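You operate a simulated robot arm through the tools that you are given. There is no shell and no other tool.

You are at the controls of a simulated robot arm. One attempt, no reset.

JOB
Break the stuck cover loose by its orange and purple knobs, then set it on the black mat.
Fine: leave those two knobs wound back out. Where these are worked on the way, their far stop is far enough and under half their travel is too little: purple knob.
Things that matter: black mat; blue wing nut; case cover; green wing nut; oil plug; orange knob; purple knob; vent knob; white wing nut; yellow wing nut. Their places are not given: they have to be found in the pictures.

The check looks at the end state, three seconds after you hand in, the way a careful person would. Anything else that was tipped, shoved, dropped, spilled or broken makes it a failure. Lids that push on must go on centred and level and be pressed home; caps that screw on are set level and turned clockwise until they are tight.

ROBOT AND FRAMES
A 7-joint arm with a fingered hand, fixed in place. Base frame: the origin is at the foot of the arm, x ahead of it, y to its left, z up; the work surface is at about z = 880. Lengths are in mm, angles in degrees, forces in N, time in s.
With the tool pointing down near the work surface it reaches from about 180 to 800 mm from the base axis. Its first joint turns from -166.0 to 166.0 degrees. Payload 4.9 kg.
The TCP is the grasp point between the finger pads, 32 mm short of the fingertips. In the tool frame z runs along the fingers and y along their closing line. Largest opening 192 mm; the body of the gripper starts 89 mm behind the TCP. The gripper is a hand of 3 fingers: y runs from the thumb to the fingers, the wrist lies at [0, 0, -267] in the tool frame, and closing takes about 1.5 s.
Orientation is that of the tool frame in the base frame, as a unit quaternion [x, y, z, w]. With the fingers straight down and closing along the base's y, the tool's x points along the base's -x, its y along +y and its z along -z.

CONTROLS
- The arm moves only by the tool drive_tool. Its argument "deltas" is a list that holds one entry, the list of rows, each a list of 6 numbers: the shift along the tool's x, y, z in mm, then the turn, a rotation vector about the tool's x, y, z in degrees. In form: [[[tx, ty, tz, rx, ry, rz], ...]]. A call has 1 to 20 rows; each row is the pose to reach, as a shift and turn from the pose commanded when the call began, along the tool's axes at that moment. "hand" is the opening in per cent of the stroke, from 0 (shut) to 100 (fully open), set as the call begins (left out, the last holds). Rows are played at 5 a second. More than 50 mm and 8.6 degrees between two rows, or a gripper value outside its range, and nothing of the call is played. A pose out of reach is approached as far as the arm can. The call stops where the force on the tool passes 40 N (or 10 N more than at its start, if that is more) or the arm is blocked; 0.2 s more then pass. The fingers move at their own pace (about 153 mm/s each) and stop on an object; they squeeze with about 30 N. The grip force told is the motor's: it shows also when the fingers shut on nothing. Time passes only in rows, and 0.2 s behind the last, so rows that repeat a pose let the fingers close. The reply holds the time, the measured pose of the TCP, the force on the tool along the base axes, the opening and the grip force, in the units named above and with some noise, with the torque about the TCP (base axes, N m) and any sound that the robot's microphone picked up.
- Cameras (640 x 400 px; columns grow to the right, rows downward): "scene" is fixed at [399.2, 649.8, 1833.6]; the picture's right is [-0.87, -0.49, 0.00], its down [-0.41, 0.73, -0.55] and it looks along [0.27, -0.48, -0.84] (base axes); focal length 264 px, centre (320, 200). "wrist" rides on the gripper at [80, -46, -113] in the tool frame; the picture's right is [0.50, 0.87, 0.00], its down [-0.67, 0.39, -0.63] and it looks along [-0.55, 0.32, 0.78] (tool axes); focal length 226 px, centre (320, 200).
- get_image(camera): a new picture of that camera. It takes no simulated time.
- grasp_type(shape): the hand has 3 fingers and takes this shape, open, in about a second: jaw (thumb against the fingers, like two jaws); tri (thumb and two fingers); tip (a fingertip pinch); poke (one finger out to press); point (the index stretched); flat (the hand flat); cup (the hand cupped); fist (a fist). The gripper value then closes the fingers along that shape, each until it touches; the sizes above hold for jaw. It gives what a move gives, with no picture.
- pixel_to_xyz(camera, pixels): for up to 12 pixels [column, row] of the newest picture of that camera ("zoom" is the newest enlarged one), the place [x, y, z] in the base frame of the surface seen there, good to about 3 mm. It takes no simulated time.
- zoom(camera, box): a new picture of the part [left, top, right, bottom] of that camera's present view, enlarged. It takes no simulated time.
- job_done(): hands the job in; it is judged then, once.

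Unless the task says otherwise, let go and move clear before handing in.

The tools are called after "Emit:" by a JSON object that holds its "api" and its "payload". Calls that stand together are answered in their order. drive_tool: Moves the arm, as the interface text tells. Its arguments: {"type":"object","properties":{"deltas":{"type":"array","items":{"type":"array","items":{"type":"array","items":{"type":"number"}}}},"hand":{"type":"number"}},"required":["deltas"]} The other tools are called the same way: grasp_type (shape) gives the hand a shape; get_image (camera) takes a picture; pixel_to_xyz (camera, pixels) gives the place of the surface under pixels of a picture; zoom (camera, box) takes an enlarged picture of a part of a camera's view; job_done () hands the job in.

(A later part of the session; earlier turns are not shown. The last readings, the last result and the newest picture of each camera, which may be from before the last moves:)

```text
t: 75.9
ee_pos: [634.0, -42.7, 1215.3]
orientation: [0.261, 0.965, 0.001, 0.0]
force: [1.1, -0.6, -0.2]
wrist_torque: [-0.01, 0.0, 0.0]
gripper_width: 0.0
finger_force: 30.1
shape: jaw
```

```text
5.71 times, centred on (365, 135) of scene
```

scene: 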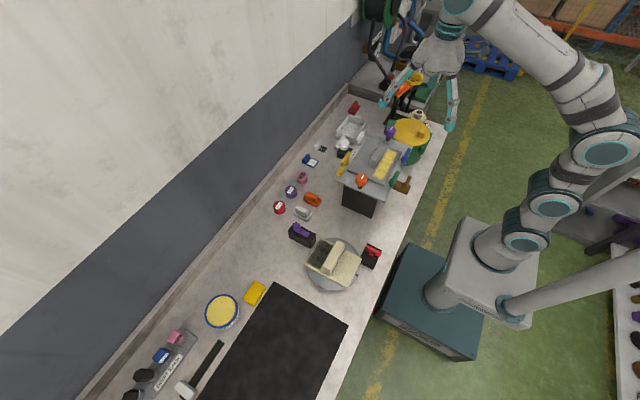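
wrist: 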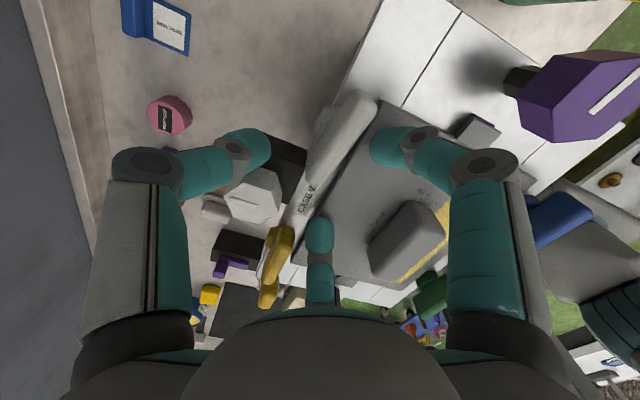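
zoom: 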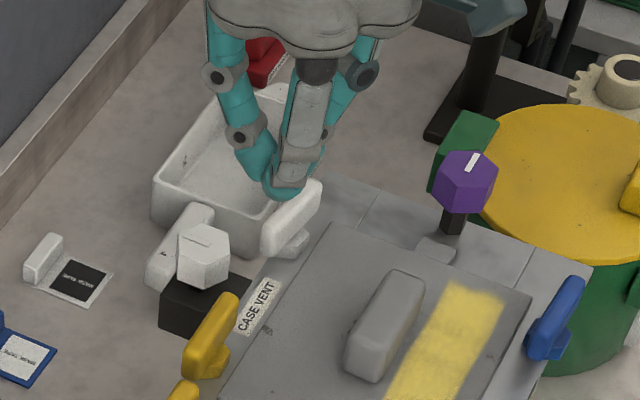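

The hand is closed at (634,-43,1215). I'll go to (585,-108), lower to z≈1127 over the cover corner, then push gently +x on the white bar's far end.

Emit:
{"api": "drive_tool", "payload": {"deltas": [[[4.7, -40.5, 0, 0, 0, 0], [9.4, -81.1, 0, 0, 0, 0], [9.4, -81.1, 40, 0, 0, 0], [9.4, -81.1, 70, 0, 0, 0], [9.4, -81.1, 86, 0, 0, 0], [9.4, -81.1, 86, 0, 0, 0]]]}}

Emit:
{"api": "zoom", "payload": {"camera": "scene", "box": [330, 100, 400, 170]}}

Emit:
{"api": "get_image", "payload": {"camera": "wrist"}}

```text
t: 77.3
ee_pos: [585.1, -106.8, 1129.7]
orientation: [0.26, 0.965, 0.0, 0.0]
force: [-0.5, 0.7, -0.1]
wrist_torque: [0.0, 0.02, -0.01]
gripper_width: 0.0
finger_force: 29.9
shape: jaw
```

```text
5.71 times, centred on (365, 135) of scene
```

zoom: 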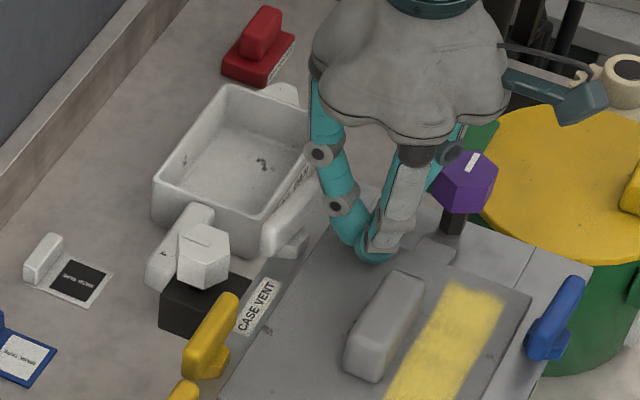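

```text
taken
```

wrist: 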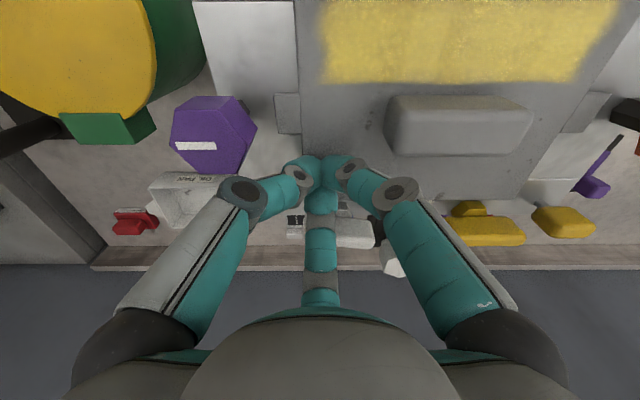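

No contact yet. Pushing slowly in +x toward the white bar.

Emit:
{"api": "drive_tool", "payload": {"deltas": [[[-2.6, 1.5, 3, 0, 0, 0], [-5.2, 3, 3, 0, 0, 0], [-7.8, 4.5, 3, 0, 0, 0], [-10.4, 6, 3, 0, 0, 0], [-12.1, 7, 3, 0, 0, 0]]]}}

Emit:
{"api": "zoom", "payload": {"camera": "scene", "box": [340, 120, 380, 160]}}

```text
t: 78.5
ee_pos: [598.0, -106.9, 1126.4]
orientation: [0.261, 0.965, 0.0, -0.003]
force: [-19.7, -1.6, 4.3]
wrist_torque: [-0.03, -0.02, -0.08]
gripper_width: 0.1
finger_force: 30.0
shape: jaw
```

```text
10.00 times, centred on (360, 140) of scene
```

zoom: 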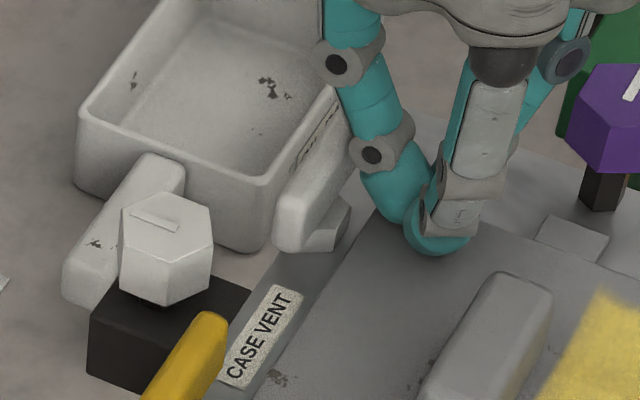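

The -20 N push means the bar is against its stop. Backing off and checking.

Emit:
{"api": "drive_tool", "payload": {"deltas": [[[12, -7, -3, 0, 0, 0], [17, -10, -40, 0, 0, 0], [17, -10, -85, 0, 0, 0]]]}}

Emit:
{"api": "zoom", "payload": {"camera": "scene", "box": [330, 130, 370, 170]}}

Emit:
{"api": "get_image", "payload": {"camera": "wrist"}}

```text
t: 79.3
ee_pos: [580.3, -107.8, 1210.5]
orientation: [0.261, 0.965, 0.001, -0.002]
force: [0.5, 0.1, -0.1]
wrist_torque: [0.01, 0.02, 0.01]
gripper_width: 0.0
finger_force: 29.6
shape: jaw
```

```text
10.00 times, centred on (350, 150) of scene
```

zoom: 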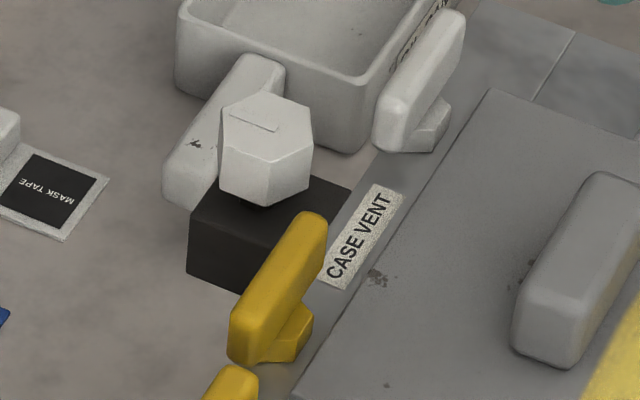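

```text
taken
```

wrist: 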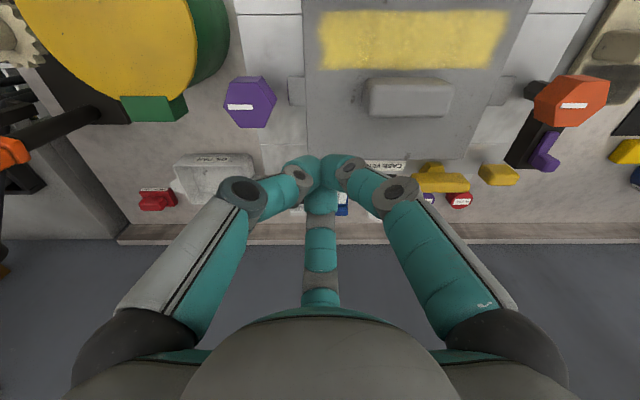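

White is back exactly as it was. I'll give the yellow nut the same gentle check from the cover side at its -y end to see that it too sits at its counter-clockwise stop.

Emit:
{"api": "drive_tool", "payload": {"deltas": [[[18.7, 35.4, 0, 0, 0, 0], [37.5, 70.7, 0, 0, 0, 0], [56.2, 106.1, 0, 0, 0, 0], [56.2, 106.1, 40, 0, 0, 0], [56.2, 106.1, 70, 0, 0, 0], [56.2, 106.1, 84, 0, 0, 0], [56.2, 106.1, 84, 0, 0, 0]]]}}

Emit:
{"api": "drive_tool", "payload": {"deltas": [[[-2.6, 1.5, 0, 0, 0, 0], [-5.2, 3, 0, 0, 0, 0], [-7.8, 4.5, 0, 0, 0, 0], [-9.5, 5.5, 0, 0, 0, 0], [-11.2, 6.5, 0, 0, 0, 0]]]}}

Emit:
{"api": "zoom", "payload": {"camera": "scene", "box": [330, 130, 370, 170]}}

```text
t: 80.9
ee_pos: [583.3, 13.0, 1128.6]
orientation: [0.26, 0.966, 0.001, -0.001]
force: [0.6, 0.0, -0.2]
wrist_torque: [0.02, 0.02, -0.01]
gripper_width: 0.4
finger_force: 29.9
shape: jaw
```

```text
t: 82.1
ee_pos: [596.0, 12.5, 1127.6]
orientation: [0.261, 0.965, 0.0, -0.002]
force: [-4.7, 0.3, 1.0]
wrist_torque: [-0.03, 0.04, 0.0]
gripper_width: 0.0
finger_force: 29.8
shape: jaw
```

```text
10.00 times, centred on (350, 150) of scene
```

zoom: 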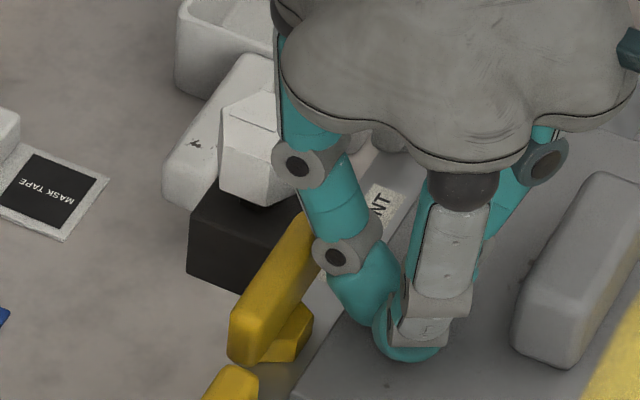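

Contact at -4.7 N. Two to three millimetres more to see whether it yields.

Emit:
{"api": "drive_tool", "payload": {"deltas": [[[-1.7, 1, 0, 0, 0, 0], [-2.6, 1.5, 0, 0, 0, 0]]]}}

Emit:
{"api": "zoom", "payload": {"camera": "scene", "box": [330, 130, 370, 170]}}

```text
t: 82.7
ee_pos: [599.1, 12.6, 1128.6]
orientation: [0.26, 0.966, 0.0, -0.002]
force: [-17.9, 0.8, 6.0]
wrist_torque: [0.09, -0.03, 0.09]
gripper_width: 0.0
finger_force: 30.0
shape: jaw
```

```text
10.00 times, centred on (350, 150) of scene
```

zoom: 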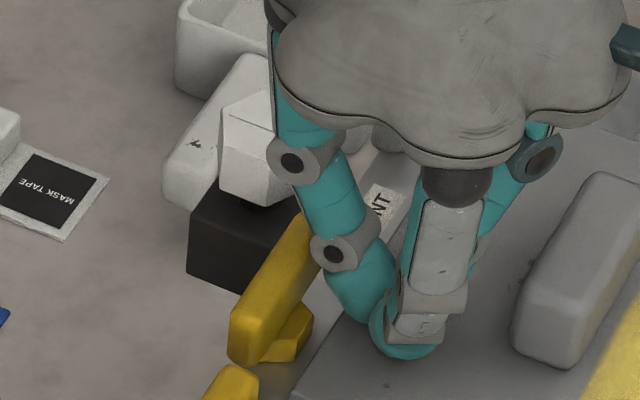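

Yellow holds under 18 N, so all four nuts are at their undone stops. Now to jacking: lifting clear and going over the orange knob, open to 40%.

Emit:
{"api": "drive_tool", "payload": {"deltas": [[[8.6, -5, 0, 0, 0, 0], [8.6, -5, -40, 0, 0, 0], [8.6, -5, -85, 0, 0, 0], [36, 14, -85, 0, 0, 0], [64, 32, -85, 0, 0, 0], [92.5, 51.3, -85, 0, 0, 0]]]}}

Emit:
{"api": "drive_tool", "payload": {"deltas": [[[0, 0, 0, 0, 0, 0], [0, 0, 0, 0, 0, 0], [0, 0, 0, 0, 0, 0], [0, 0, 20, 0, 0, 0], [0, 0, 45, 0, 0, 0], [0, 0, 65, 0, 0, 0], [0, 0, 74, 0, 0, 0], [0, 0, 74, 0, 0, 0]]], "hand": 40}}

Emit:
{"api": "get_image", "payload": {"camera": "wrist"}}

Emit:
{"api": "zoom", "payload": {"camera": "scene", "box": [325, 140, 405, 220]}}

```text
t: 84.1
ee_pos: [544.6, 101.8, 1213.6]
orientation: [0.261, 0.965, 0.0, -0.001]
force: [0.7, 0.2, -0.3]
wrist_torque: [0.0, 0.04, 0.0]
gripper_width: 0.0
finger_force: 29.8
shape: jaw
```

```text
t: 85.9
ee_pos: [545.8, 103.9, 1139.4]
orientation: [0.26, 0.966, 0.001, -0.002]
force: [0.2, 0.2, -0.4]
wrist_torque: [0.0, -0.01, 0.01]
gripper_width: 76.4
finger_force: 0.1
shape: jaw
```

```text
taken
```

wrist: 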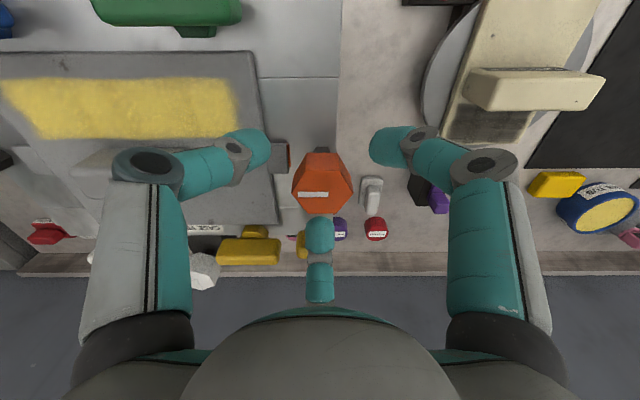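

```text
5.00 times, centred on (365, 180) of scene
```

zoom: 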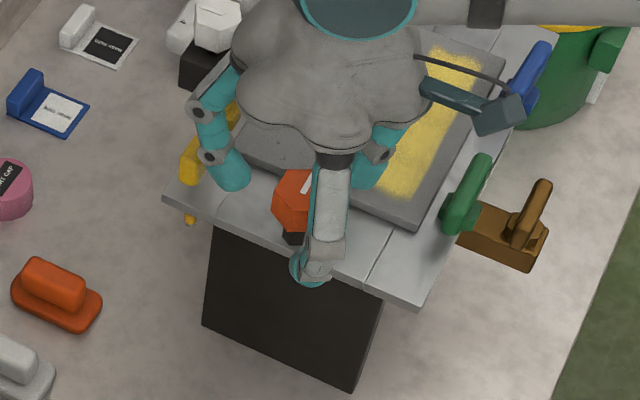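

Orange knob is centred (321,182). Closing and winding clockwise 45°, watching torque.

Emit:
{"api": "drive_tool", "payload": {"deltas": [[[0, 0, 0, 0, 0, 0], [0, 0, 0, 0, 0, 0], [0, 0, 0, 0, 0, 0], [0, 0, 0, 0, 0, 0], [0, 0, 0, 0, 0, 0], [0, 0, 0, 0, 0, 0]]], "hand": 0}}

Emit:
{"api": "drive_tool", "payload": {"deltas": [[[0, 0, 0, 0, 0, 5], [0, 0, 0, 0, 0, 10], [0, 0, 0, 0, 0, 15], [0, 0, 0, 0, 0, 20], [0, 0, 0, 0, 0, 25], [0, 0, 0, 0, 0, 30], [0, 0, 0, 0, 0, 35], [0, 0, 0, 0, 0, 40], [0, 0, 0, 0, 0, 45]]]}}

Emit:
{"api": "zoom", "payload": {"camera": "scene", "box": [325, 140, 405, 220]}}

Emit:
{"api": "zoom", "payload": {"camera": "wrist", "box": [200, 100, 400, 250]}}

```text
t: 87.3
ee_pos: [547.1, 104.1, 1138.4]
orientation: [0.261, 0.965, 0.0, -0.001]
force: [-0.3, 0.3, -6.9]
wrist_torque: [0.01, -0.01, 0.03]
gripper_width: 30.0
finger_force: 30.1
shape: jaw
```

```text
t: 89.3
ee_pos: [543.8, 103.9, 1138.0]
orientation: [0.61, 0.792, 0.0, -0.002]
force: [-8.6, -3.6, -9.3]
wrist_torque: [-0.09, 0.26, 0.07]
gripper_width: 29.9
finger_force: 29.7
shape: jaw
```

```text
5.00 times, centred on (365, 180) of scene
```

zoom: 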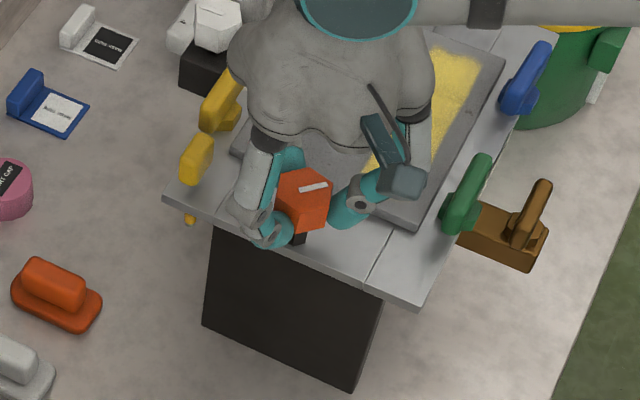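

```text
2.67 times, centred on (300, 175) of wrist
```

zoom: 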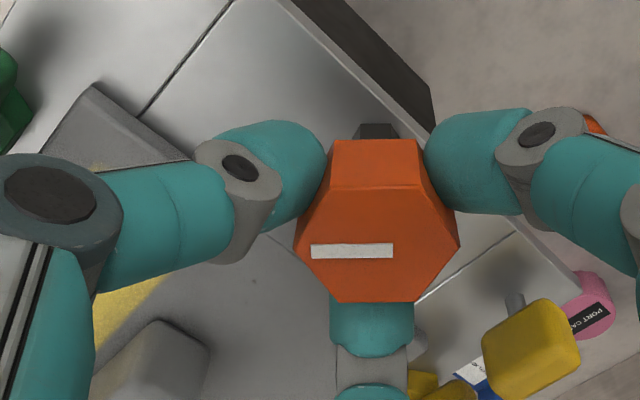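

The knob followed 45° with 0.07 N·m. Checking whether the cover's near corner has risen.

Emit:
{"api": "zoom", "payload": {"camera": "scene", "box": [335, 130, 425, 200]}}

Emit:
{"api": "pixel_to_xyz", "payload": {"camera": "zoom", "pixels": [[355, 335], [370, 320], [345, 345], [420, 180], [400, 200], [440, 130], [200, 262], [215, 250]]}}

```text
5.71 times, centred on (380, 165) of scene
```

zoom: 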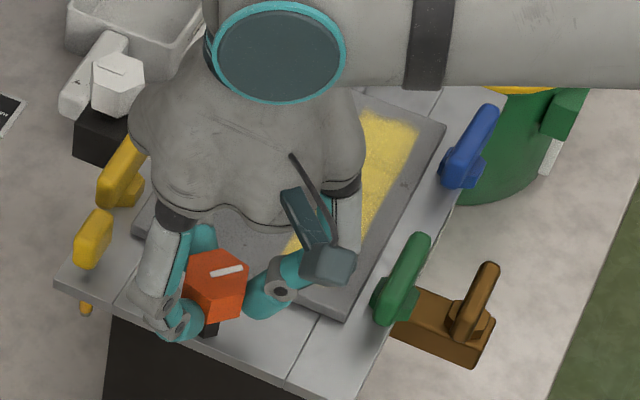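

```text
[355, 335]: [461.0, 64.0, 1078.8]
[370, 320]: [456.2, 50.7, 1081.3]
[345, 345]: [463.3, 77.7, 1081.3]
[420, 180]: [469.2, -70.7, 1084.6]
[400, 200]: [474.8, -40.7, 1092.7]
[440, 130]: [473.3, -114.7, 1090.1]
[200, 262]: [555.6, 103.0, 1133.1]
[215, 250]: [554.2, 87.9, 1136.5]
```

No visible rise yet. Winding orange another 45° clockwise.

Emit:
{"api": "drive_tool", "payload": {"deltas": [[[0, 0, 0, 0, 0, 5], [0, 0, 0, 0, 0, 10], [0, 0, 0, 0, 0, 15], [0, 0, 0, 0, 0, 20], [0, 0, 0, 0, 0, 25], [0, 0, 0, 0, 0, 30], [0, 0, 0, 0, 0, 35], [0, 0, 0, 0, 0, 40], [0, 0, 0, 0, 0, 45]]]}}

Emit:
{"api": "zoom", "payload": {"camera": "scene", "box": [335, 130, 425, 200]}}

Emit:
{"api": "pixel_to_xyz", "payload": {"camera": "zoom", "pixels": [[345, 305], [335, 310], [360, 280], [400, 200], [440, 130], [150, 230], [170, 235]]}}

Emit:
{"api": "zoom", "payload": {"camera": "wrist", "box": [200, 100, 400, 250]}}

```text
t: 91.3
ee_pos: [545.7, 103.5, 1138.0]
orientation: [0.868, 0.497, -0.001, -0.001]
force: [-15.3, -1.5, -9.6]
wrist_torque: [0.02, 0.45, 0.08]
gripper_width: 29.8
finger_force: 30.3
shape: jaw
```

```text
5.71 times, centred on (380, 165) of scene
```

zoom: 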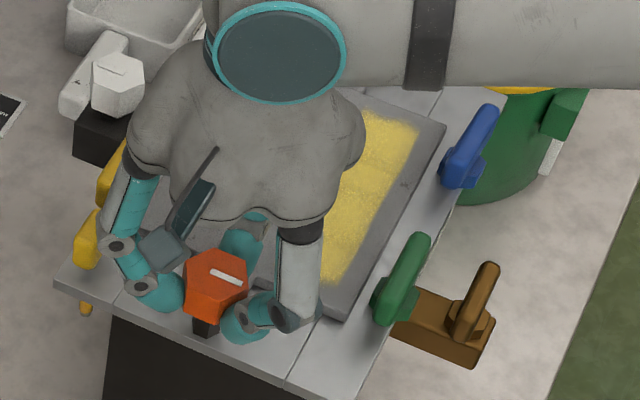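

```text
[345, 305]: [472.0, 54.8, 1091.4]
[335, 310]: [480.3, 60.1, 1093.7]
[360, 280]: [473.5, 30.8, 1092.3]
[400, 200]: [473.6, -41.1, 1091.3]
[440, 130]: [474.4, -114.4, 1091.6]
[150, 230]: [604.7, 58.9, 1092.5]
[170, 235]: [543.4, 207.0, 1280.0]
```

```text
2.67 times, centred on (300, 175) of wrist
```

zoom: 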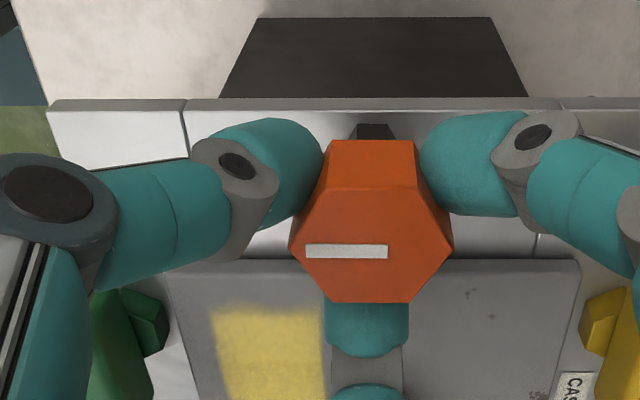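

90° wound in, torque still only 0.08, cover still at z≈1092. Continuing another 45°.

Emit:
{"api": "drive_tool", "payload": {"deltas": [[[0, 0, 0, 0, 0, 5], [0, 0, 0, 0, 0, 10], [0, 0, 0, 0, 0, 15], [0, 0, 0, 0, 0, 20], [0, 0, 0, 0, 0, 25], [0, 0, 0, 0, 0, 30], [0, 0, 0, 0, 0, 35], [0, 0, 0, 0, 0, 40], [0, 0, 0, 0, 0, 45]]]}}

Emit:
{"api": "zoom", "payload": {"camera": "scene", "box": [335, 130, 425, 200]}}

Emit:
{"api": "zoom", "payload": {"camera": "wrist", "box": [200, 100, 400, 250]}}

```text
t: 93.3
ee_pos: [545.4, 103.6, 1137.9]
orientation: [0.992, 0.128, -0.001, -0.001]
force: [-17.6, 6.9, -12.1]
wrist_torque: [0.25, 0.47, 0.05]
gripper_width: 29.5
finger_force: 30.2
shape: jaw
```

```text
5.71 times, centred on (380, 165) of scene
```

zoom: 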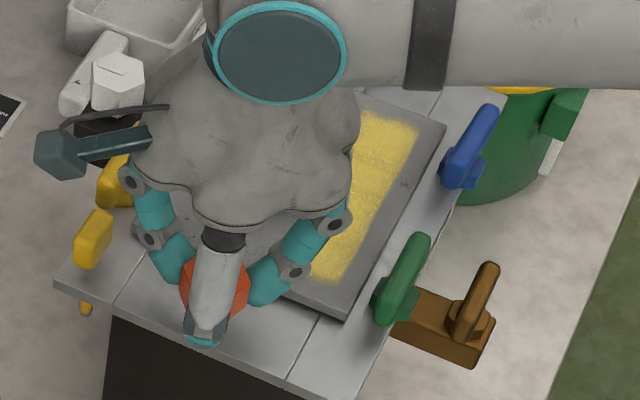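

```text
2.67 times, centred on (300, 175) of wrist
```

zoom: 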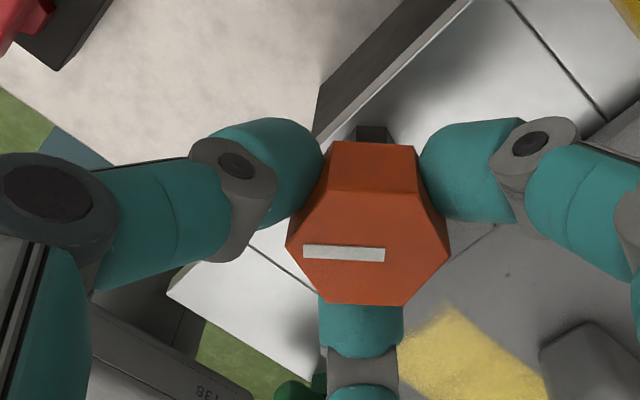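

Still turning at 135°. Checking the orange-side cover edge height, then continuing.

Emit:
{"api": "zoom", "payload": {"camera": "scene", "box": [350, 165, 400, 205]}}

Emit:
{"api": "pixel_to_xyz", "payload": {"camera": "zoom", "pixels": [[340, 180], [320, 195], [300, 190], [350, 160], [335, 205], [280, 185]]}}

```text
10.00 times, centred on (375, 185) of scene
```

zoom: 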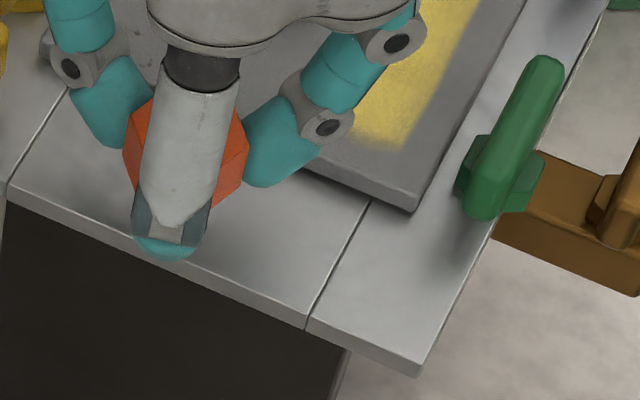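

```text
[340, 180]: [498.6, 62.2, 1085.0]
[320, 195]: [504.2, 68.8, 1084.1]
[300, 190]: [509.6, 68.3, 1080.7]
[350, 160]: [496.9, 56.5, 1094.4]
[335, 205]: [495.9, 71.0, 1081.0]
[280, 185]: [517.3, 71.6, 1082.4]
```

A dark gap now shows under the cover's orange-side edge (310,178)–(412,212), so the jack is lifting. To keep the cover level I'll alternate: release orange here and go to the purple knob.

Emit:
{"api": "drive_tool", "payload": {"deltas": [[[0, 0, 0, 0, 0, 0], [0, 0, 0, 0, 0, 0], [0, 0, 0, 0, 0, 0], [0, 0, -25, 0, 0, 0], [0, 0, -60, 0, 0, 0], [0, 0, -90, 0, 0, 0]]], "hand": 40}}

Emit:
{"api": "zoom", "payload": {"camera": "scene", "box": [370, 100, 420, 150]}}

Emit:
{"api": "pixel_to_xyz", "payload": {"camera": "zoom", "pixels": [[430, 180], [445, 160], [450, 195], [425, 210], [470, 180], [490, 200]]}}

Emit:
{"api": "zoom", "payload": {"camera": "scene", "box": [350, 165, 400, 205]}}

```text
t: 94.7
ee_pos: [545.4, 103.1, 1227.5]
orientation: [0.992, 0.129, -0.002, 0.0]
force: [-0.8, -0.1, -0.2]
wrist_torque: [0.01, -0.01, -0.01]
gripper_width: 76.5
finger_force: 0.1
shape: jaw
```

```text
8.00 times, centred on (395, 125) of scene
```

zoom: 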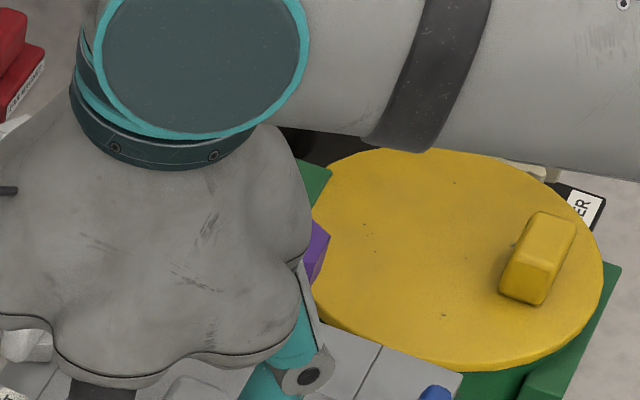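

```text
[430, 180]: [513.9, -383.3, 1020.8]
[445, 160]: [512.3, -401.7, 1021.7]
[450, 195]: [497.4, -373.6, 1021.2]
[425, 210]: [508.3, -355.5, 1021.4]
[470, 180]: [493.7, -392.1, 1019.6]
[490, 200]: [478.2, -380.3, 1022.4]
```

```text
10.00 times, centred on (375, 185) of scene
```

zoom: 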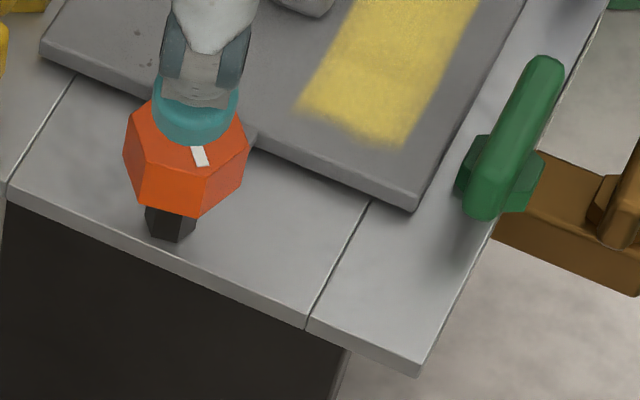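

Orange holds its place. Moving to above the purple knob while turning the hand back for a fresh clockwise stroke.

Emit:
{"api": "drive_tool", "payload": {"deltas": [[[-4, 15, 0, 0, 0, -8], [-8, 30, 0, 0, 0, -16], [-12, 45, 0, 0, 0, -24], [-16, 60, 0, 0, 0, -32], [-20, 75, 0, 0, 0, -40], [-24, 90, 0, 0, 0, -48], [-28, 105, 0, 0, 0, -56], [-32, 120, 0, 0, 0, -64], [-36, 135, 0, 0, 0, -72], [-40, 150, 0, 0, 0, -80], [-44, 165, 0, 0, 0, -88], [-48, 180, 0, 0, 0, -96], [-52, 195, 0, 0, 0, -104], [-56, 210, 0, 0, 0, -112], [-60, 225, 0, 0, 0, -120], [-64, 240, 0, 0, 0, -128], [-68.3, 254, 0, 0, 0, -135]]]}}

Emit:
{"api": "get_image", "payload": {"camera": "wrist"}}

Emit:
{"api": "zoom", "payload": {"camera": "wrist", "box": [270, 110, 370, 210]}}

```text
t: 98.3
ee_pos: [546.7, -159.6, 1229.8]
orientation: [0.259, 0.966, 0.0, -0.001]
force: [-0.7, -0.9, 0.8]
wrist_torque: [0.03, 0.02, 0.03]
gripper_width: 76.6
finger_force: 0.0
shape: jaw
```

```text
taken
```

wrist: 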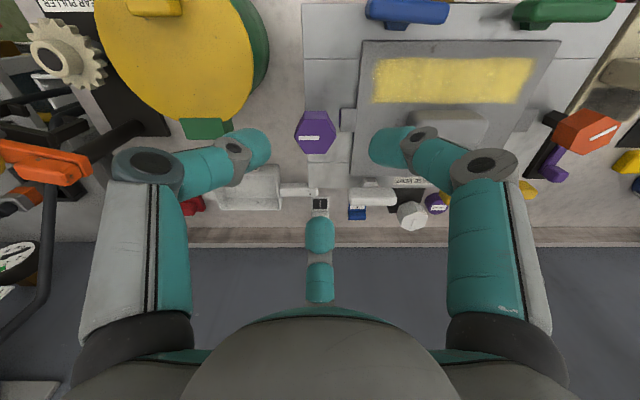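

```text
4.00 times, centred on (320, 160) of wrist
```

zoom: 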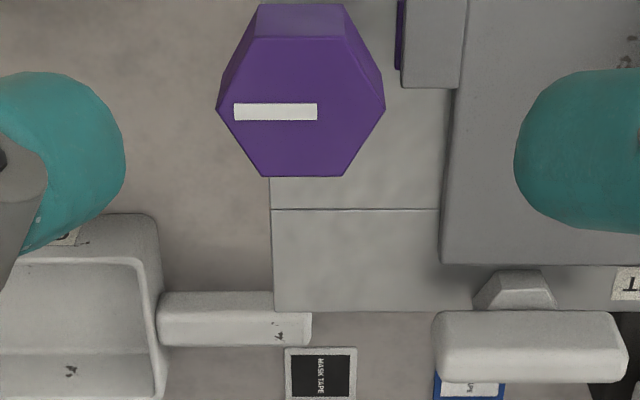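

Emit:
{"api": "pixel_to_xyz", "payload": {"camera": "zoom", "pixels": [[260, 42], [345, 42], [380, 108], [345, 170], [263, 170], [222, 108], [300, 100], [430, 60], [400, 60]]}}

```text
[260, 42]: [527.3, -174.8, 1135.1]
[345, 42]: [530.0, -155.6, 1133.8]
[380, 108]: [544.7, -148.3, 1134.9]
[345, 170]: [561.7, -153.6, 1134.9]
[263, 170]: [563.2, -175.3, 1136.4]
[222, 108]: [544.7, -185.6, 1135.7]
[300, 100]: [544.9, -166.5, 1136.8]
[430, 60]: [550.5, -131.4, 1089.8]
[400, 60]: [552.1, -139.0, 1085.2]
```

Purple knob is centred at (545,-165), same height as orange. Descending, gripping, and winding clockwise.

Emit:
{"api": "drive_tool", "payload": {"deltas": [[[-1, -5.1, 30, 0, 0, 0], [-1, -5.1, 60, 0, 0, 0], [-1, -5.1, 80, 0, 0, 0], [-1, -5.1, 91, 0, 0, 0], [-1, -5.1, 91, 0, 0, 0]]]}}

Emit:
{"api": "drive_tool", "payload": {"deltas": [[[0, 0, 0, 0, 0, 0], [0, 0, 0, 0, 0, 0], [0, 0, 0, 0, 0, 0], [0, 0, 0, 0, 0, 0], [0, 0, 0, 0, 0, 0], [0, 0, 0, 0, 0, 0]]], "hand": 0}}

Emit:
{"api": "drive_tool", "payload": {"deltas": [[[0, 0, 0, 0, 0, 5], [0, 0, 0, 0, 0, 10], [0, 0, 0, 0, 0, 15], [0, 0, 0, 0, 0, 20], [0, 0, 0, 0, 0, 25], [0, 0, 0, 0, 0, 30], [0, 0, 0, 0, 0, 35], [0, 0, 0, 0, 0, 40], [0, 0, 0, 0, 0, 45]]]}}

Emit:
{"api": "zoom", "payload": {"camera": "wrist", "box": [200, 100, 400, 250]}}

```text
t: 99.5
ee_pos: [544.7, -164.6, 1137.8]
orientation: [0.261, 0.965, 0.001, -0.001]
force: [0.2, 1.1, -1.1]
wrist_torque: [0.0, -0.04, -0.01]
gripper_width: 76.5
finger_force: 0.1
shape: jaw
```

```text
t: 100.9
ee_pos: [543.9, -164.3, 1137.0]
orientation: [0.26, 0.966, 0.0, -0.002]
force: [0.6, -0.2, -7.5]
wrist_torque: [-0.04, 0.04, 0.02]
gripper_width: 30.0
finger_force: 29.6
shape: jaw
```

```text
t: 102.9
ee_pos: [542.8, -163.7, 1137.9]
orientation: [0.611, 0.792, 0.0, -0.001]
force: [3.6, 3.9, -12.7]
wrist_torque: [0.19, -0.09, 0.07]
gripper_width: 29.7
finger_force: 30.3
shape: jaw
```

```text
2.67 times, centred on (300, 175) of wrist
```

zoom: 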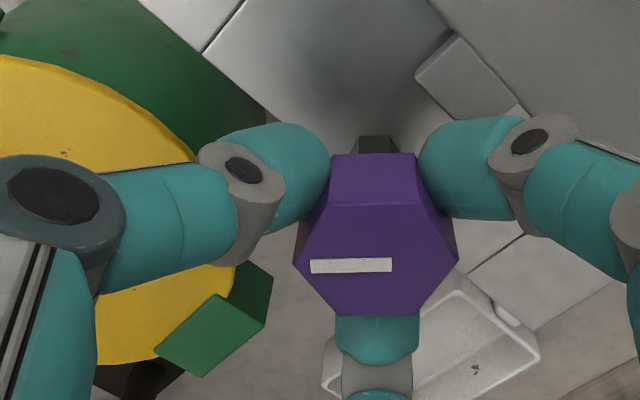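

Purple turns clockwise freely too (0.07 N·m). Continuing another 90°.

Emit:
{"api": "drive_tool", "payload": {"deltas": [[[0, 0, 0, 0, 0, 6], [0, 0, 0, 0, 0, 12], [0, 0, 0, 0, 0, 18], [0, 0, 0, 0, 0, 24], [0, 0, 0, 0, 0, 30], [0, 0, 0, 0, 0, 36], [0, 0, 0, 0, 0, 42], [0, 0, 0, 0, 0, 48], [0, 0, 0, 0, 0, 54], [0, 0, 0, 0, 0, 60], [0, 0, 0, 0, 0, 66], [0, 0, 0, 0, 0, 72], [0, 0, 0, 0, 0, 78], [0, 0, 0, 0, 0, 84], [0, 0, 0, 0, 0, 90]]]}}

Emit:
{"api": "zoom", "payload": {"camera": "wrist", "box": [200, 100, 400, 250]}}

Emit:
{"api": "zoom", "payload": {"camera": "scene", "box": [335, 110, 425, 200]}}

```text
t: 106.1
ee_pos: [542.8, -163.2, 1137.4]
orientation: [0.992, 0.128, 0.0, -0.002]
force: [11.8, 4.1, -14.4]
wrist_torque: [0.13, -0.42, 0.04]
gripper_width: 29.2
finger_force: 29.7
shape: jaw
```

```text
2.67 times, centred on (300, 175) of wrist
```

zoom: 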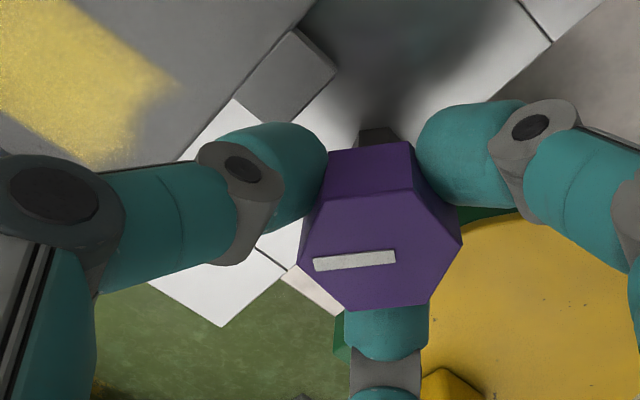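

```text
4.44 times, centred on (380, 155) of scene
```

zoom: 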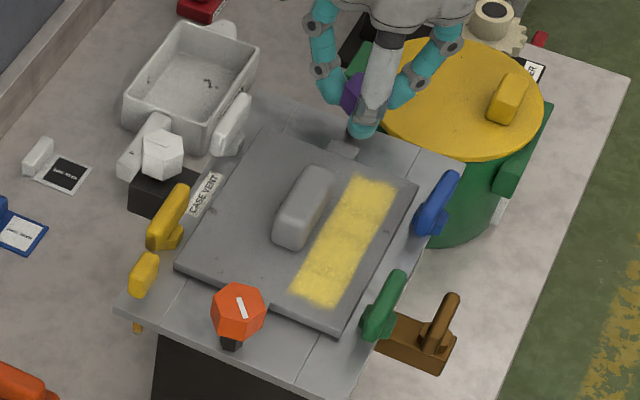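

135° on purple and no stop yet. Continuing clockwise as far as the wrist goes (another 40°).

Emit:
{"api": "drive_tool", "payload": {"deltas": [[[0, 0, 0, 0, 0, 5], [0, 0, 0, 0, 0, 10], [0, 0, 0, 0, 0, 15], [0, 0, 0, 0, 0, 20], [0, 0, 0, 0, 0, 25], [0, 0, 0, 0, 0, 30], [0, 0, 0, 0, 0, 35], [0, 0, 0, 0, 0, 40]]]}}

Emit:
{"api": "zoom", "payload": {"camera": "wrist", "box": [200, 100, 400, 250]}}

```text
t: 107.9
ee_pos: [544.0, -164.1, 1137.2]
orientation: [0.976, -0.219, -0.001, 0.0]
force: [11.1, 2.9, -12.0]
wrist_torque: [0.08, -0.44, 0.07]
gripper_width: 29.1
finger_force: 30.0
shape: jaw
```

```text
2.67 times, centred on (300, 175) of wrist
```

zoom: 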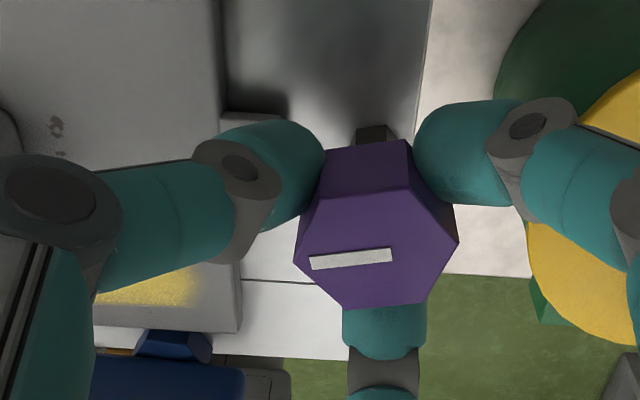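

Still no stop at 175°. Trying another 35°.

Emit:
{"api": "drive_tool", "payload": {"deltas": [[[0, 0, 0, 0, 0, 5], [0, 0, 0, 0, 0, 10], [0, 0, 0, 0, 0, 15], [0, 0, 0, 0, 0, 20], [0, 0, 0, 0, 0, 25], [0, 0, 0, 0, 0, 30], [0, 0, 0, 0, 0, 35]]]}}

Emit:
{"api": "zoom", "payload": {"camera": "wrist", "box": [200, 100, 400, 250]}}

```text
t: 109.5
ee_pos: [542.8, -160.9, 1136.7]
orientation: [0.866, -0.5, -0.003, -0.002]
force: [-12.8, 35.1, -6.6]
wrist_torque: [0.76, -0.06, 1.34]
gripper_width: 28.3
finger_force: 29.4
shape: jaw
```

```text
2.67 times, centred on (300, 175) of wrist
```

zoom: 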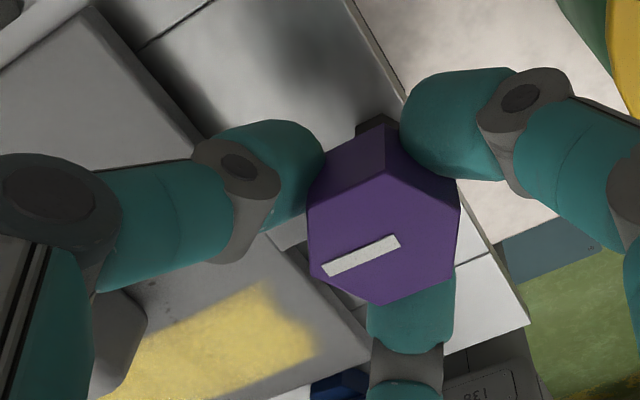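

Torque jumped to 1.34 N·m: purple's far stop at about 180°. Relaxing the twist, releasing and lifting to look at the cover.

Emit:
{"api": "drive_tool", "payload": {"deltas": [[[0, 0, 0, 0, 0, -6], [0, 0, 0, 0, 0, -12], [0, 0, 0, 0, 0, -16]]]}}

Emit:
{"api": "drive_tool", "payload": {"deltas": [[[0, 0, 0, 0, 0, 0], [0, 0, 0, 0, 0, 0], [0, 0, 0, 0, 0, 0], [0, 0, -25, 0, 0, 0], [0, 0, -60, 0, 0, 0], [0, 0, -90, 0, 0, 0]]], "hand": 40}}

Emit:
{"api": "zoom", "payload": {"camera": "scene", "box": [335, 110, 425, 200]}}

Emit:
{"api": "pixel_to_xyz", "payload": {"camera": "zoom", "pixels": [[200, 265], [260, 150], [405, 190], [330, 315], [345, 150], [310, 170], [300, 230]]}}

```text
t: 110.3
ee_pos: [542.9, -165.3, 1137.5]
orientation: [0.927, -0.376, 0.0, -0.001]
force: [-5.3, 16.4, -9.3]
wrist_torque: [0.43, 0.09, 0.28]
gripper_width: 28.9
finger_force: 30.2
shape: jaw
```

```text
t: 111.7
ee_pos: [543.9, -163.7, 1227.2]
orientation: [0.926, -0.376, -0.001, 0.0]
force: [-0.8, -1.1, 0.5]
wrist_torque: [0.0, 0.01, 0.01]
gripper_width: 76.6
finger_force: 0.0
shape: jaw
```

```text
4.44 times, centred on (380, 155) of scene
```

zoom: 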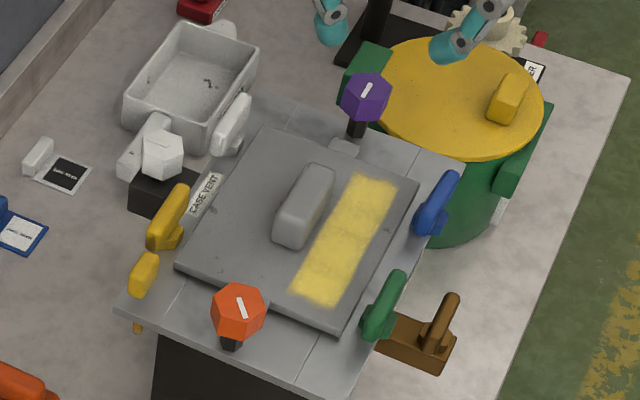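

```text
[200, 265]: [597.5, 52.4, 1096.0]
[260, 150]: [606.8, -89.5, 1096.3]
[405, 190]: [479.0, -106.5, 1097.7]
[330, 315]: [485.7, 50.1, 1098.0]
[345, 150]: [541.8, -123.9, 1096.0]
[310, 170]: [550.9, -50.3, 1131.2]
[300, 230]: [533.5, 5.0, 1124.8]
```

The cover has risen about 5 mm (tops now 1096–1098) and looks level. Now back to orange to finish its stroke to the far stop.

Emit:
{"api": "drive_tool", "payload": {"deltas": [[[-11.6, -12, 0, 0, 0, -7.5], [-23.1, -24, 0, 0, 0, -15], [-34.7, -36, 0, 0, 0, -22.5], [-46.3, -48, 0, 0, 0, -30], [-57.8, -60, 0, 0, 0, -37.5], [-69.4, -72, 0, 0, 0, -45], [-81, -84, 0, 0, 0, -52.5], [-92.6, -96, 0, 0, 0, -60], [-104, -108, 0, 0, 0, -67.5], [-115.7, -120, 0, 0, 0, -75], [-127, -132, 0, 0, 0, -82.5], [-138.8, -144, 0, 0, 0, -90], [-150.4, -156, 0, 0, 0, -97.5], [-162, -168, 0, 0, 0, -105], [-173.5, -180, 0, 0, 0, -112.5], [-185.1, -192.1, 0, 0, 0, -119]]]}}

Emit:
{"api": "get_image", "payload": {"camera": "wrist"}}

```text
t: 115.1
ee_pos: [544.0, 102.3, 1227.5]
orientation: [0.793, 0.609, 0.0, -0.002]
force: [0.0, -0.1, 0.4]
wrist_torque: [-0.01, 0.01, 0.01]
gripper_width: 76.5
finger_force: 0.2
shape: jaw
```

```text
taken
```

wrist: 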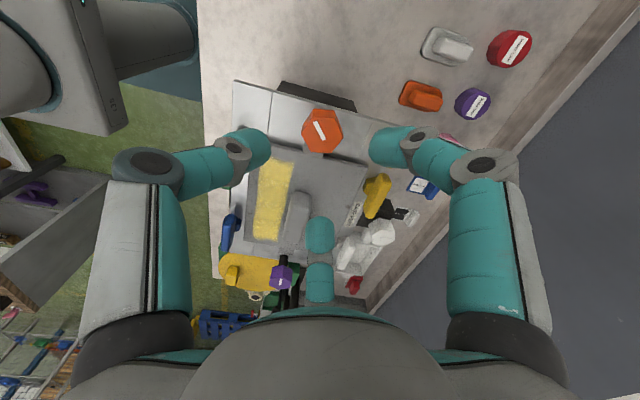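

Centred over orange at (321,130). Descending, gripping and finishing the clockwise stroke.

Emit:
{"api": "drive_tool", "payload": {"deltas": [[[1.4, 0.7, 30, 0, 0, 0], [1.4, 0.7, 60, 0, 0, 0], [1.4, 0.7, 80, 0, 0, 0], [1.4, 0.7, 89, 0, 0, 0], [1.4, 0.7, 89, 0, 0, 0]]]}}

Emit:
{"api": "drive_tool", "payload": {"deltas": [[[0, 0, 0, 0, 0, 0], [0, 0, 0, 0, 0, 0], [0, 0, 0, 0, 0, 0], [0, 0, 0, 0, 0, 0], [0, 0, 0, 0, 0, 0], [0, 0, 0, 0, 0, 0]]], "hand": 0}}

Emit:
{"api": "drive_tool", "payload": {"deltas": [[[0, 0, 0, 0, 0, 5], [0, 0, 0, 0, 0, 10], [0, 0, 0, 0, 0, 15], [0, 0, 0, 0, 0, 20], [0, 0, 0, 0, 0, 25], [0, 0, 0, 0, 0, 30], [0, 0, 0, 0, 0, 35], [0, 0, 0, 0, 0, 40], [0, 0, 0, 0, 0, 45], [0, 0, 0, 0, 0, 50]]]}}

Emit:
{"api": "zoom", "payload": {"camera": "wrist", "box": [200, 100, 400, 250]}}

```text
t: 116.3
ee_pos: [545.3, 102.4, 1139.5]
orientation: [0.794, 0.607, 0.001, -0.002]
force: [0.5, -0.3, -0.3]
wrist_torque: [-0.03, 0.01, 0.0]
gripper_width: 76.3
finger_force: 0.0
shape: jaw
```

```text
t: 117.7
ee_pos: [543.7, 103.4, 1139.0]
orientation: [0.795, 0.607, -0.001, -0.001]
force: [-2.4, 0.4, -6.7]
wrist_torque: [0.03, 0.09, -0.02]
gripper_width: 30.3
finger_force: 29.6
shape: jaw
```

```text
t: 119.9
ee_pos: [545.0, 103.0, 1137.7]
orientation: [0.976, 0.216, -0.003, -0.001]
force: [-26.4, -2.3, -2.9]
wrist_torque: [0.08, 0.64, 0.62]
gripper_width: 30.1
finger_force: 30.1
shape: jaw
```

```text
2.67 times, centred on (300, 175) of wrist
```

zoom: 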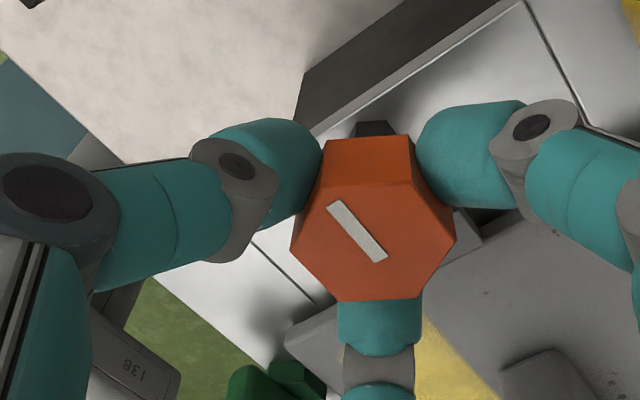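

Torque 0.62 N·m: orange is at its far stop too. Relaxing, releasing, and lifting to measure the cover handle.

Emit:
{"api": "drive_tool", "payload": {"deltas": [[[0, 0, 0, 0, 0, -5], [0, 0, 0, 0, 0, -8]]]}}

Emit:
{"api": "drive_tool", "payload": {"deltas": [[[0, 0, 0, 0, 0, 0], [0, 0, 0, 0, 0, 0], [0, 0, 0, 0, 0, 0], [0, 0, -25, 0, 0, 0], [0, 0, -60, 0, 0, 0], [0, 0, -100, 0, 0, 0]]], "hand": 40}}

Emit:
{"api": "get_image", "payload": {"camera": "wrist"}}

Emit:
{"api": "zoom", "payload": {"camera": "scene", "box": [335, 110, 425, 200]}}

Emit:
{"api": "pixel_to_xyz", "payload": {"camera": "zoom", "pixels": [[200, 265], [260, 145], [405, 190], [330, 315], [345, 150], [310, 170], [300, 225], [280, 225], [325, 175], [285, 240], [305, 200]]}}

```text
t: 120.5
ee_pos: [545.3, 103.4, 1139.2]
orientation: [0.959, 0.283, -0.001, 0.0]
force: [-18.2, -0.5, -6.4]
wrist_torque: [0.03, 0.51, 0.08]
gripper_width: 30.1
finger_force: 30.3
shape: jaw
```

```text
t: 121.9
ee_pos: [545.9, 103.5, 1238.9]
orientation: [0.959, 0.282, -0.001, -0.001]
force: [0.7, 0.0, -0.6]
wrist_torque: [0.0, 0.02, -0.02]
gripper_width: 76.5
finger_force: 0.1
shape: jaw
```

```text
taken
```

wrist: 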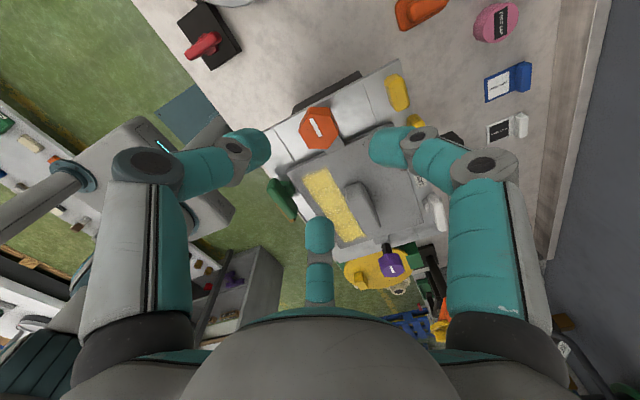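

```text
4.44 times, centred on (380, 155) of scene
```

zoom: 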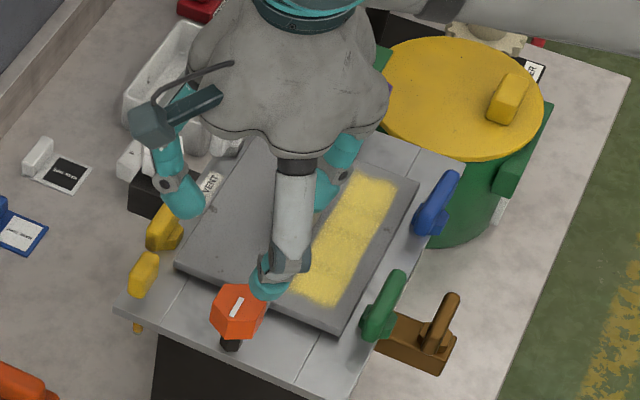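

```text
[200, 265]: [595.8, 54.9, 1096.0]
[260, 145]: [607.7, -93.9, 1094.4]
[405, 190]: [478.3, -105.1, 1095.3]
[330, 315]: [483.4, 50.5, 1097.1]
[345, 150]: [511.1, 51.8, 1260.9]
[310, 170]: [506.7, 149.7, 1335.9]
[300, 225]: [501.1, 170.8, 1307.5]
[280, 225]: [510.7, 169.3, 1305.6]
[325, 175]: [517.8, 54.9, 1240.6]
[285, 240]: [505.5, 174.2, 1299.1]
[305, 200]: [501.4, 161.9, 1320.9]
```

Measuring the handle in the wrist view near (362,203).

Emit:
{"api": "zoom", "payload": {"camera": "wrist", "box": [330, 170, 400, 240]}}

Emit:
{"api": "pixel_to_xyz", "payload": {"camera": "zoom", "pixels": [[320, 200], [250, 100], [380, 300], [280, 90], [330, 320], [200, 120], [400, 250], [300, 250]]}}

```text
5.71 times, centred on (365, 205) of wrist
```

zoom: 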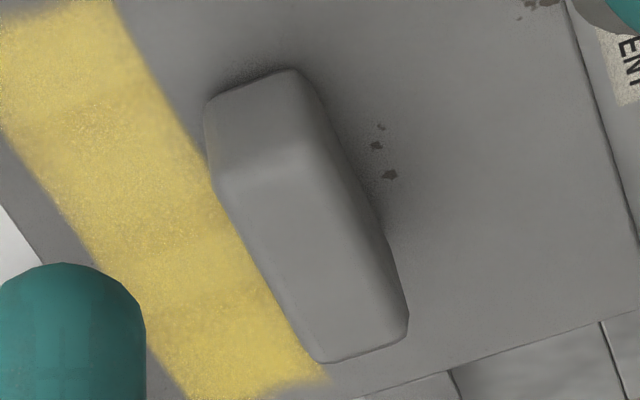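

```text
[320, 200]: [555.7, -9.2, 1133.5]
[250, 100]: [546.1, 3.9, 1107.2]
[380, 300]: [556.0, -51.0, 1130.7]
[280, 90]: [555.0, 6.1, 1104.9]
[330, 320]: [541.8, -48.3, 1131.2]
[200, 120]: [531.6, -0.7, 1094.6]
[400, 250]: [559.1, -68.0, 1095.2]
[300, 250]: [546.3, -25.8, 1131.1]
```

Emit:
{"api": "pixel_to_xyz", "payload": {"camera": "zoom", "pixels": [[225, 185], [320, 155], [400, 320], [325, 352], [250, 250], [360, 230], [290, 310], [390, 290]]}}

```text
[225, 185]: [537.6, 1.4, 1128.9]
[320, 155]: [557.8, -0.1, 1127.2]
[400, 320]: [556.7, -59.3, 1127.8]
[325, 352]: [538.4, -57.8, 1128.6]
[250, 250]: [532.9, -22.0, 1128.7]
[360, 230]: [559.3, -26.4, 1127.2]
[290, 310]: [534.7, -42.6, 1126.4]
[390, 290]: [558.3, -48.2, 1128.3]
```

Handle: x 532–559, y -63..+5, top z≈1132, centre (545.5,-30). Moving over it with the thumb on the near side (aligned to base axes), opening a bit wider.

Emit:
{"api": "drive_tool", "payload": {"deltas": [[[-9, 14, 0, 0, 0, -7], [-18, 28, 0, 0, 0, -14], [-27, 42, 0, 0, 0, -21], [-36, 56, 0, 0, 0, -28], [-45, 70, 0, 0, 0, -35], [-54, 84, 0, 0, 0, -42], [-63, 98, 0, 0, 0, -49], [-72.2, 112.3, 0, 0, 0, -57]]], "hand": 50}}

Emit:
{"api": "get_image", "payload": {"camera": "wrist"}}

```text
t: 123.7
ee_pos: [546.3, -30.7, 1241.0]
orientation: [0.707, 0.707, 0.0, -0.002]
force: [0.0, -0.5, 1.2]
wrist_torque: [0.0, 0.01, 0.02]
gripper_width: 95.5
finger_force: 0.0
shape: jaw
```

```text
taken
```

wrist: 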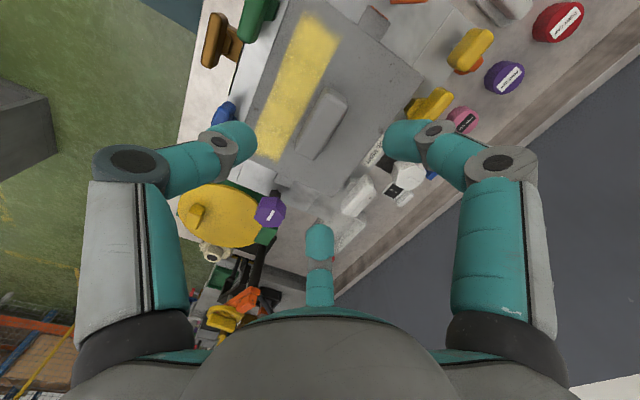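

Over the handle. Descending to z≈1132.

Emit:
{"api": "drive_tool", "payload": {"deltas": [[[0, 0, 30, 0, 0, 0], [0, 0, 60, 0, 0, 0], [0, 0, 85, 0, 0, 0], [0, 0, 100, 0, 0, 0], [0, 0, 108, 0, 0, 0], [0, 0, 108, 0, 0, 0]]]}}

Emit:
{"api": "drive_tool", "payload": {"deltas": [[[0, 0, 0, 0, 0, 0], [0, 0, 0, 0, 0, 0], [0, 0, 0, 0, 0, 0], [0, 0, 0, 0, 0, 0], [0, 0, 0, 0, 0, 0], [0, 0, 0, 0, 0, 0]]], "hand": 0}}

Emit:
{"api": "get_image", "payload": {"camera": "wrist"}}

Emit:
{"api": "zoom", "payload": {"camera": "scene", "box": [335, 110, 425, 200]}}

```text
t: 125.1
ee_pos: [546.7, -30.0, 1131.0]
orientation: [0.707, 0.707, 0.0, -0.001]
force: [0.2, 0.3, 0.5]
wrist_torque: [-0.03, 0.0, 0.0]
gripper_width: 95.5
finger_force: 0.0
shape: jaw
```

```text
t: 126.5
ee_pos: [546.4, -29.9, 1131.2]
orientation: [0.708, 0.706, 0.001, -0.001]
force: [-4.6, 0.5, 9.9]
wrist_torque: [0.0, 0.53, 0.01]
gripper_width: 25.0
finger_force: 30.1
shape: jaw
```

```text
taken
```

wrist: 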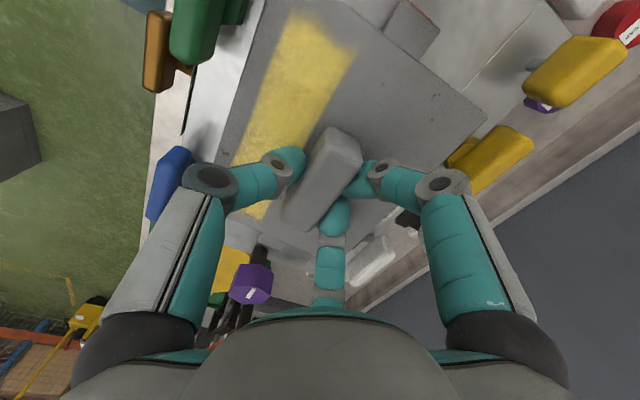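

```text
4.44 times, centred on (380, 155) of scene
```

zoom: 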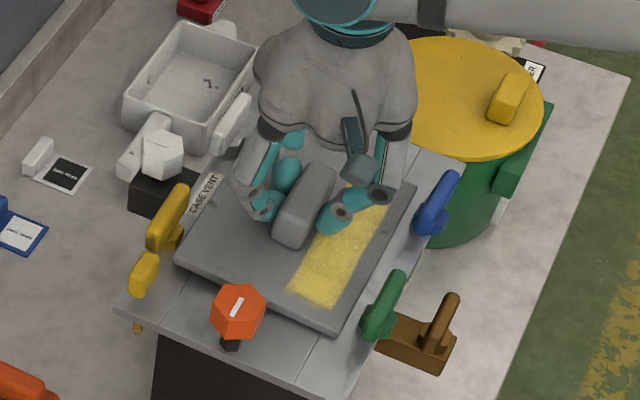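

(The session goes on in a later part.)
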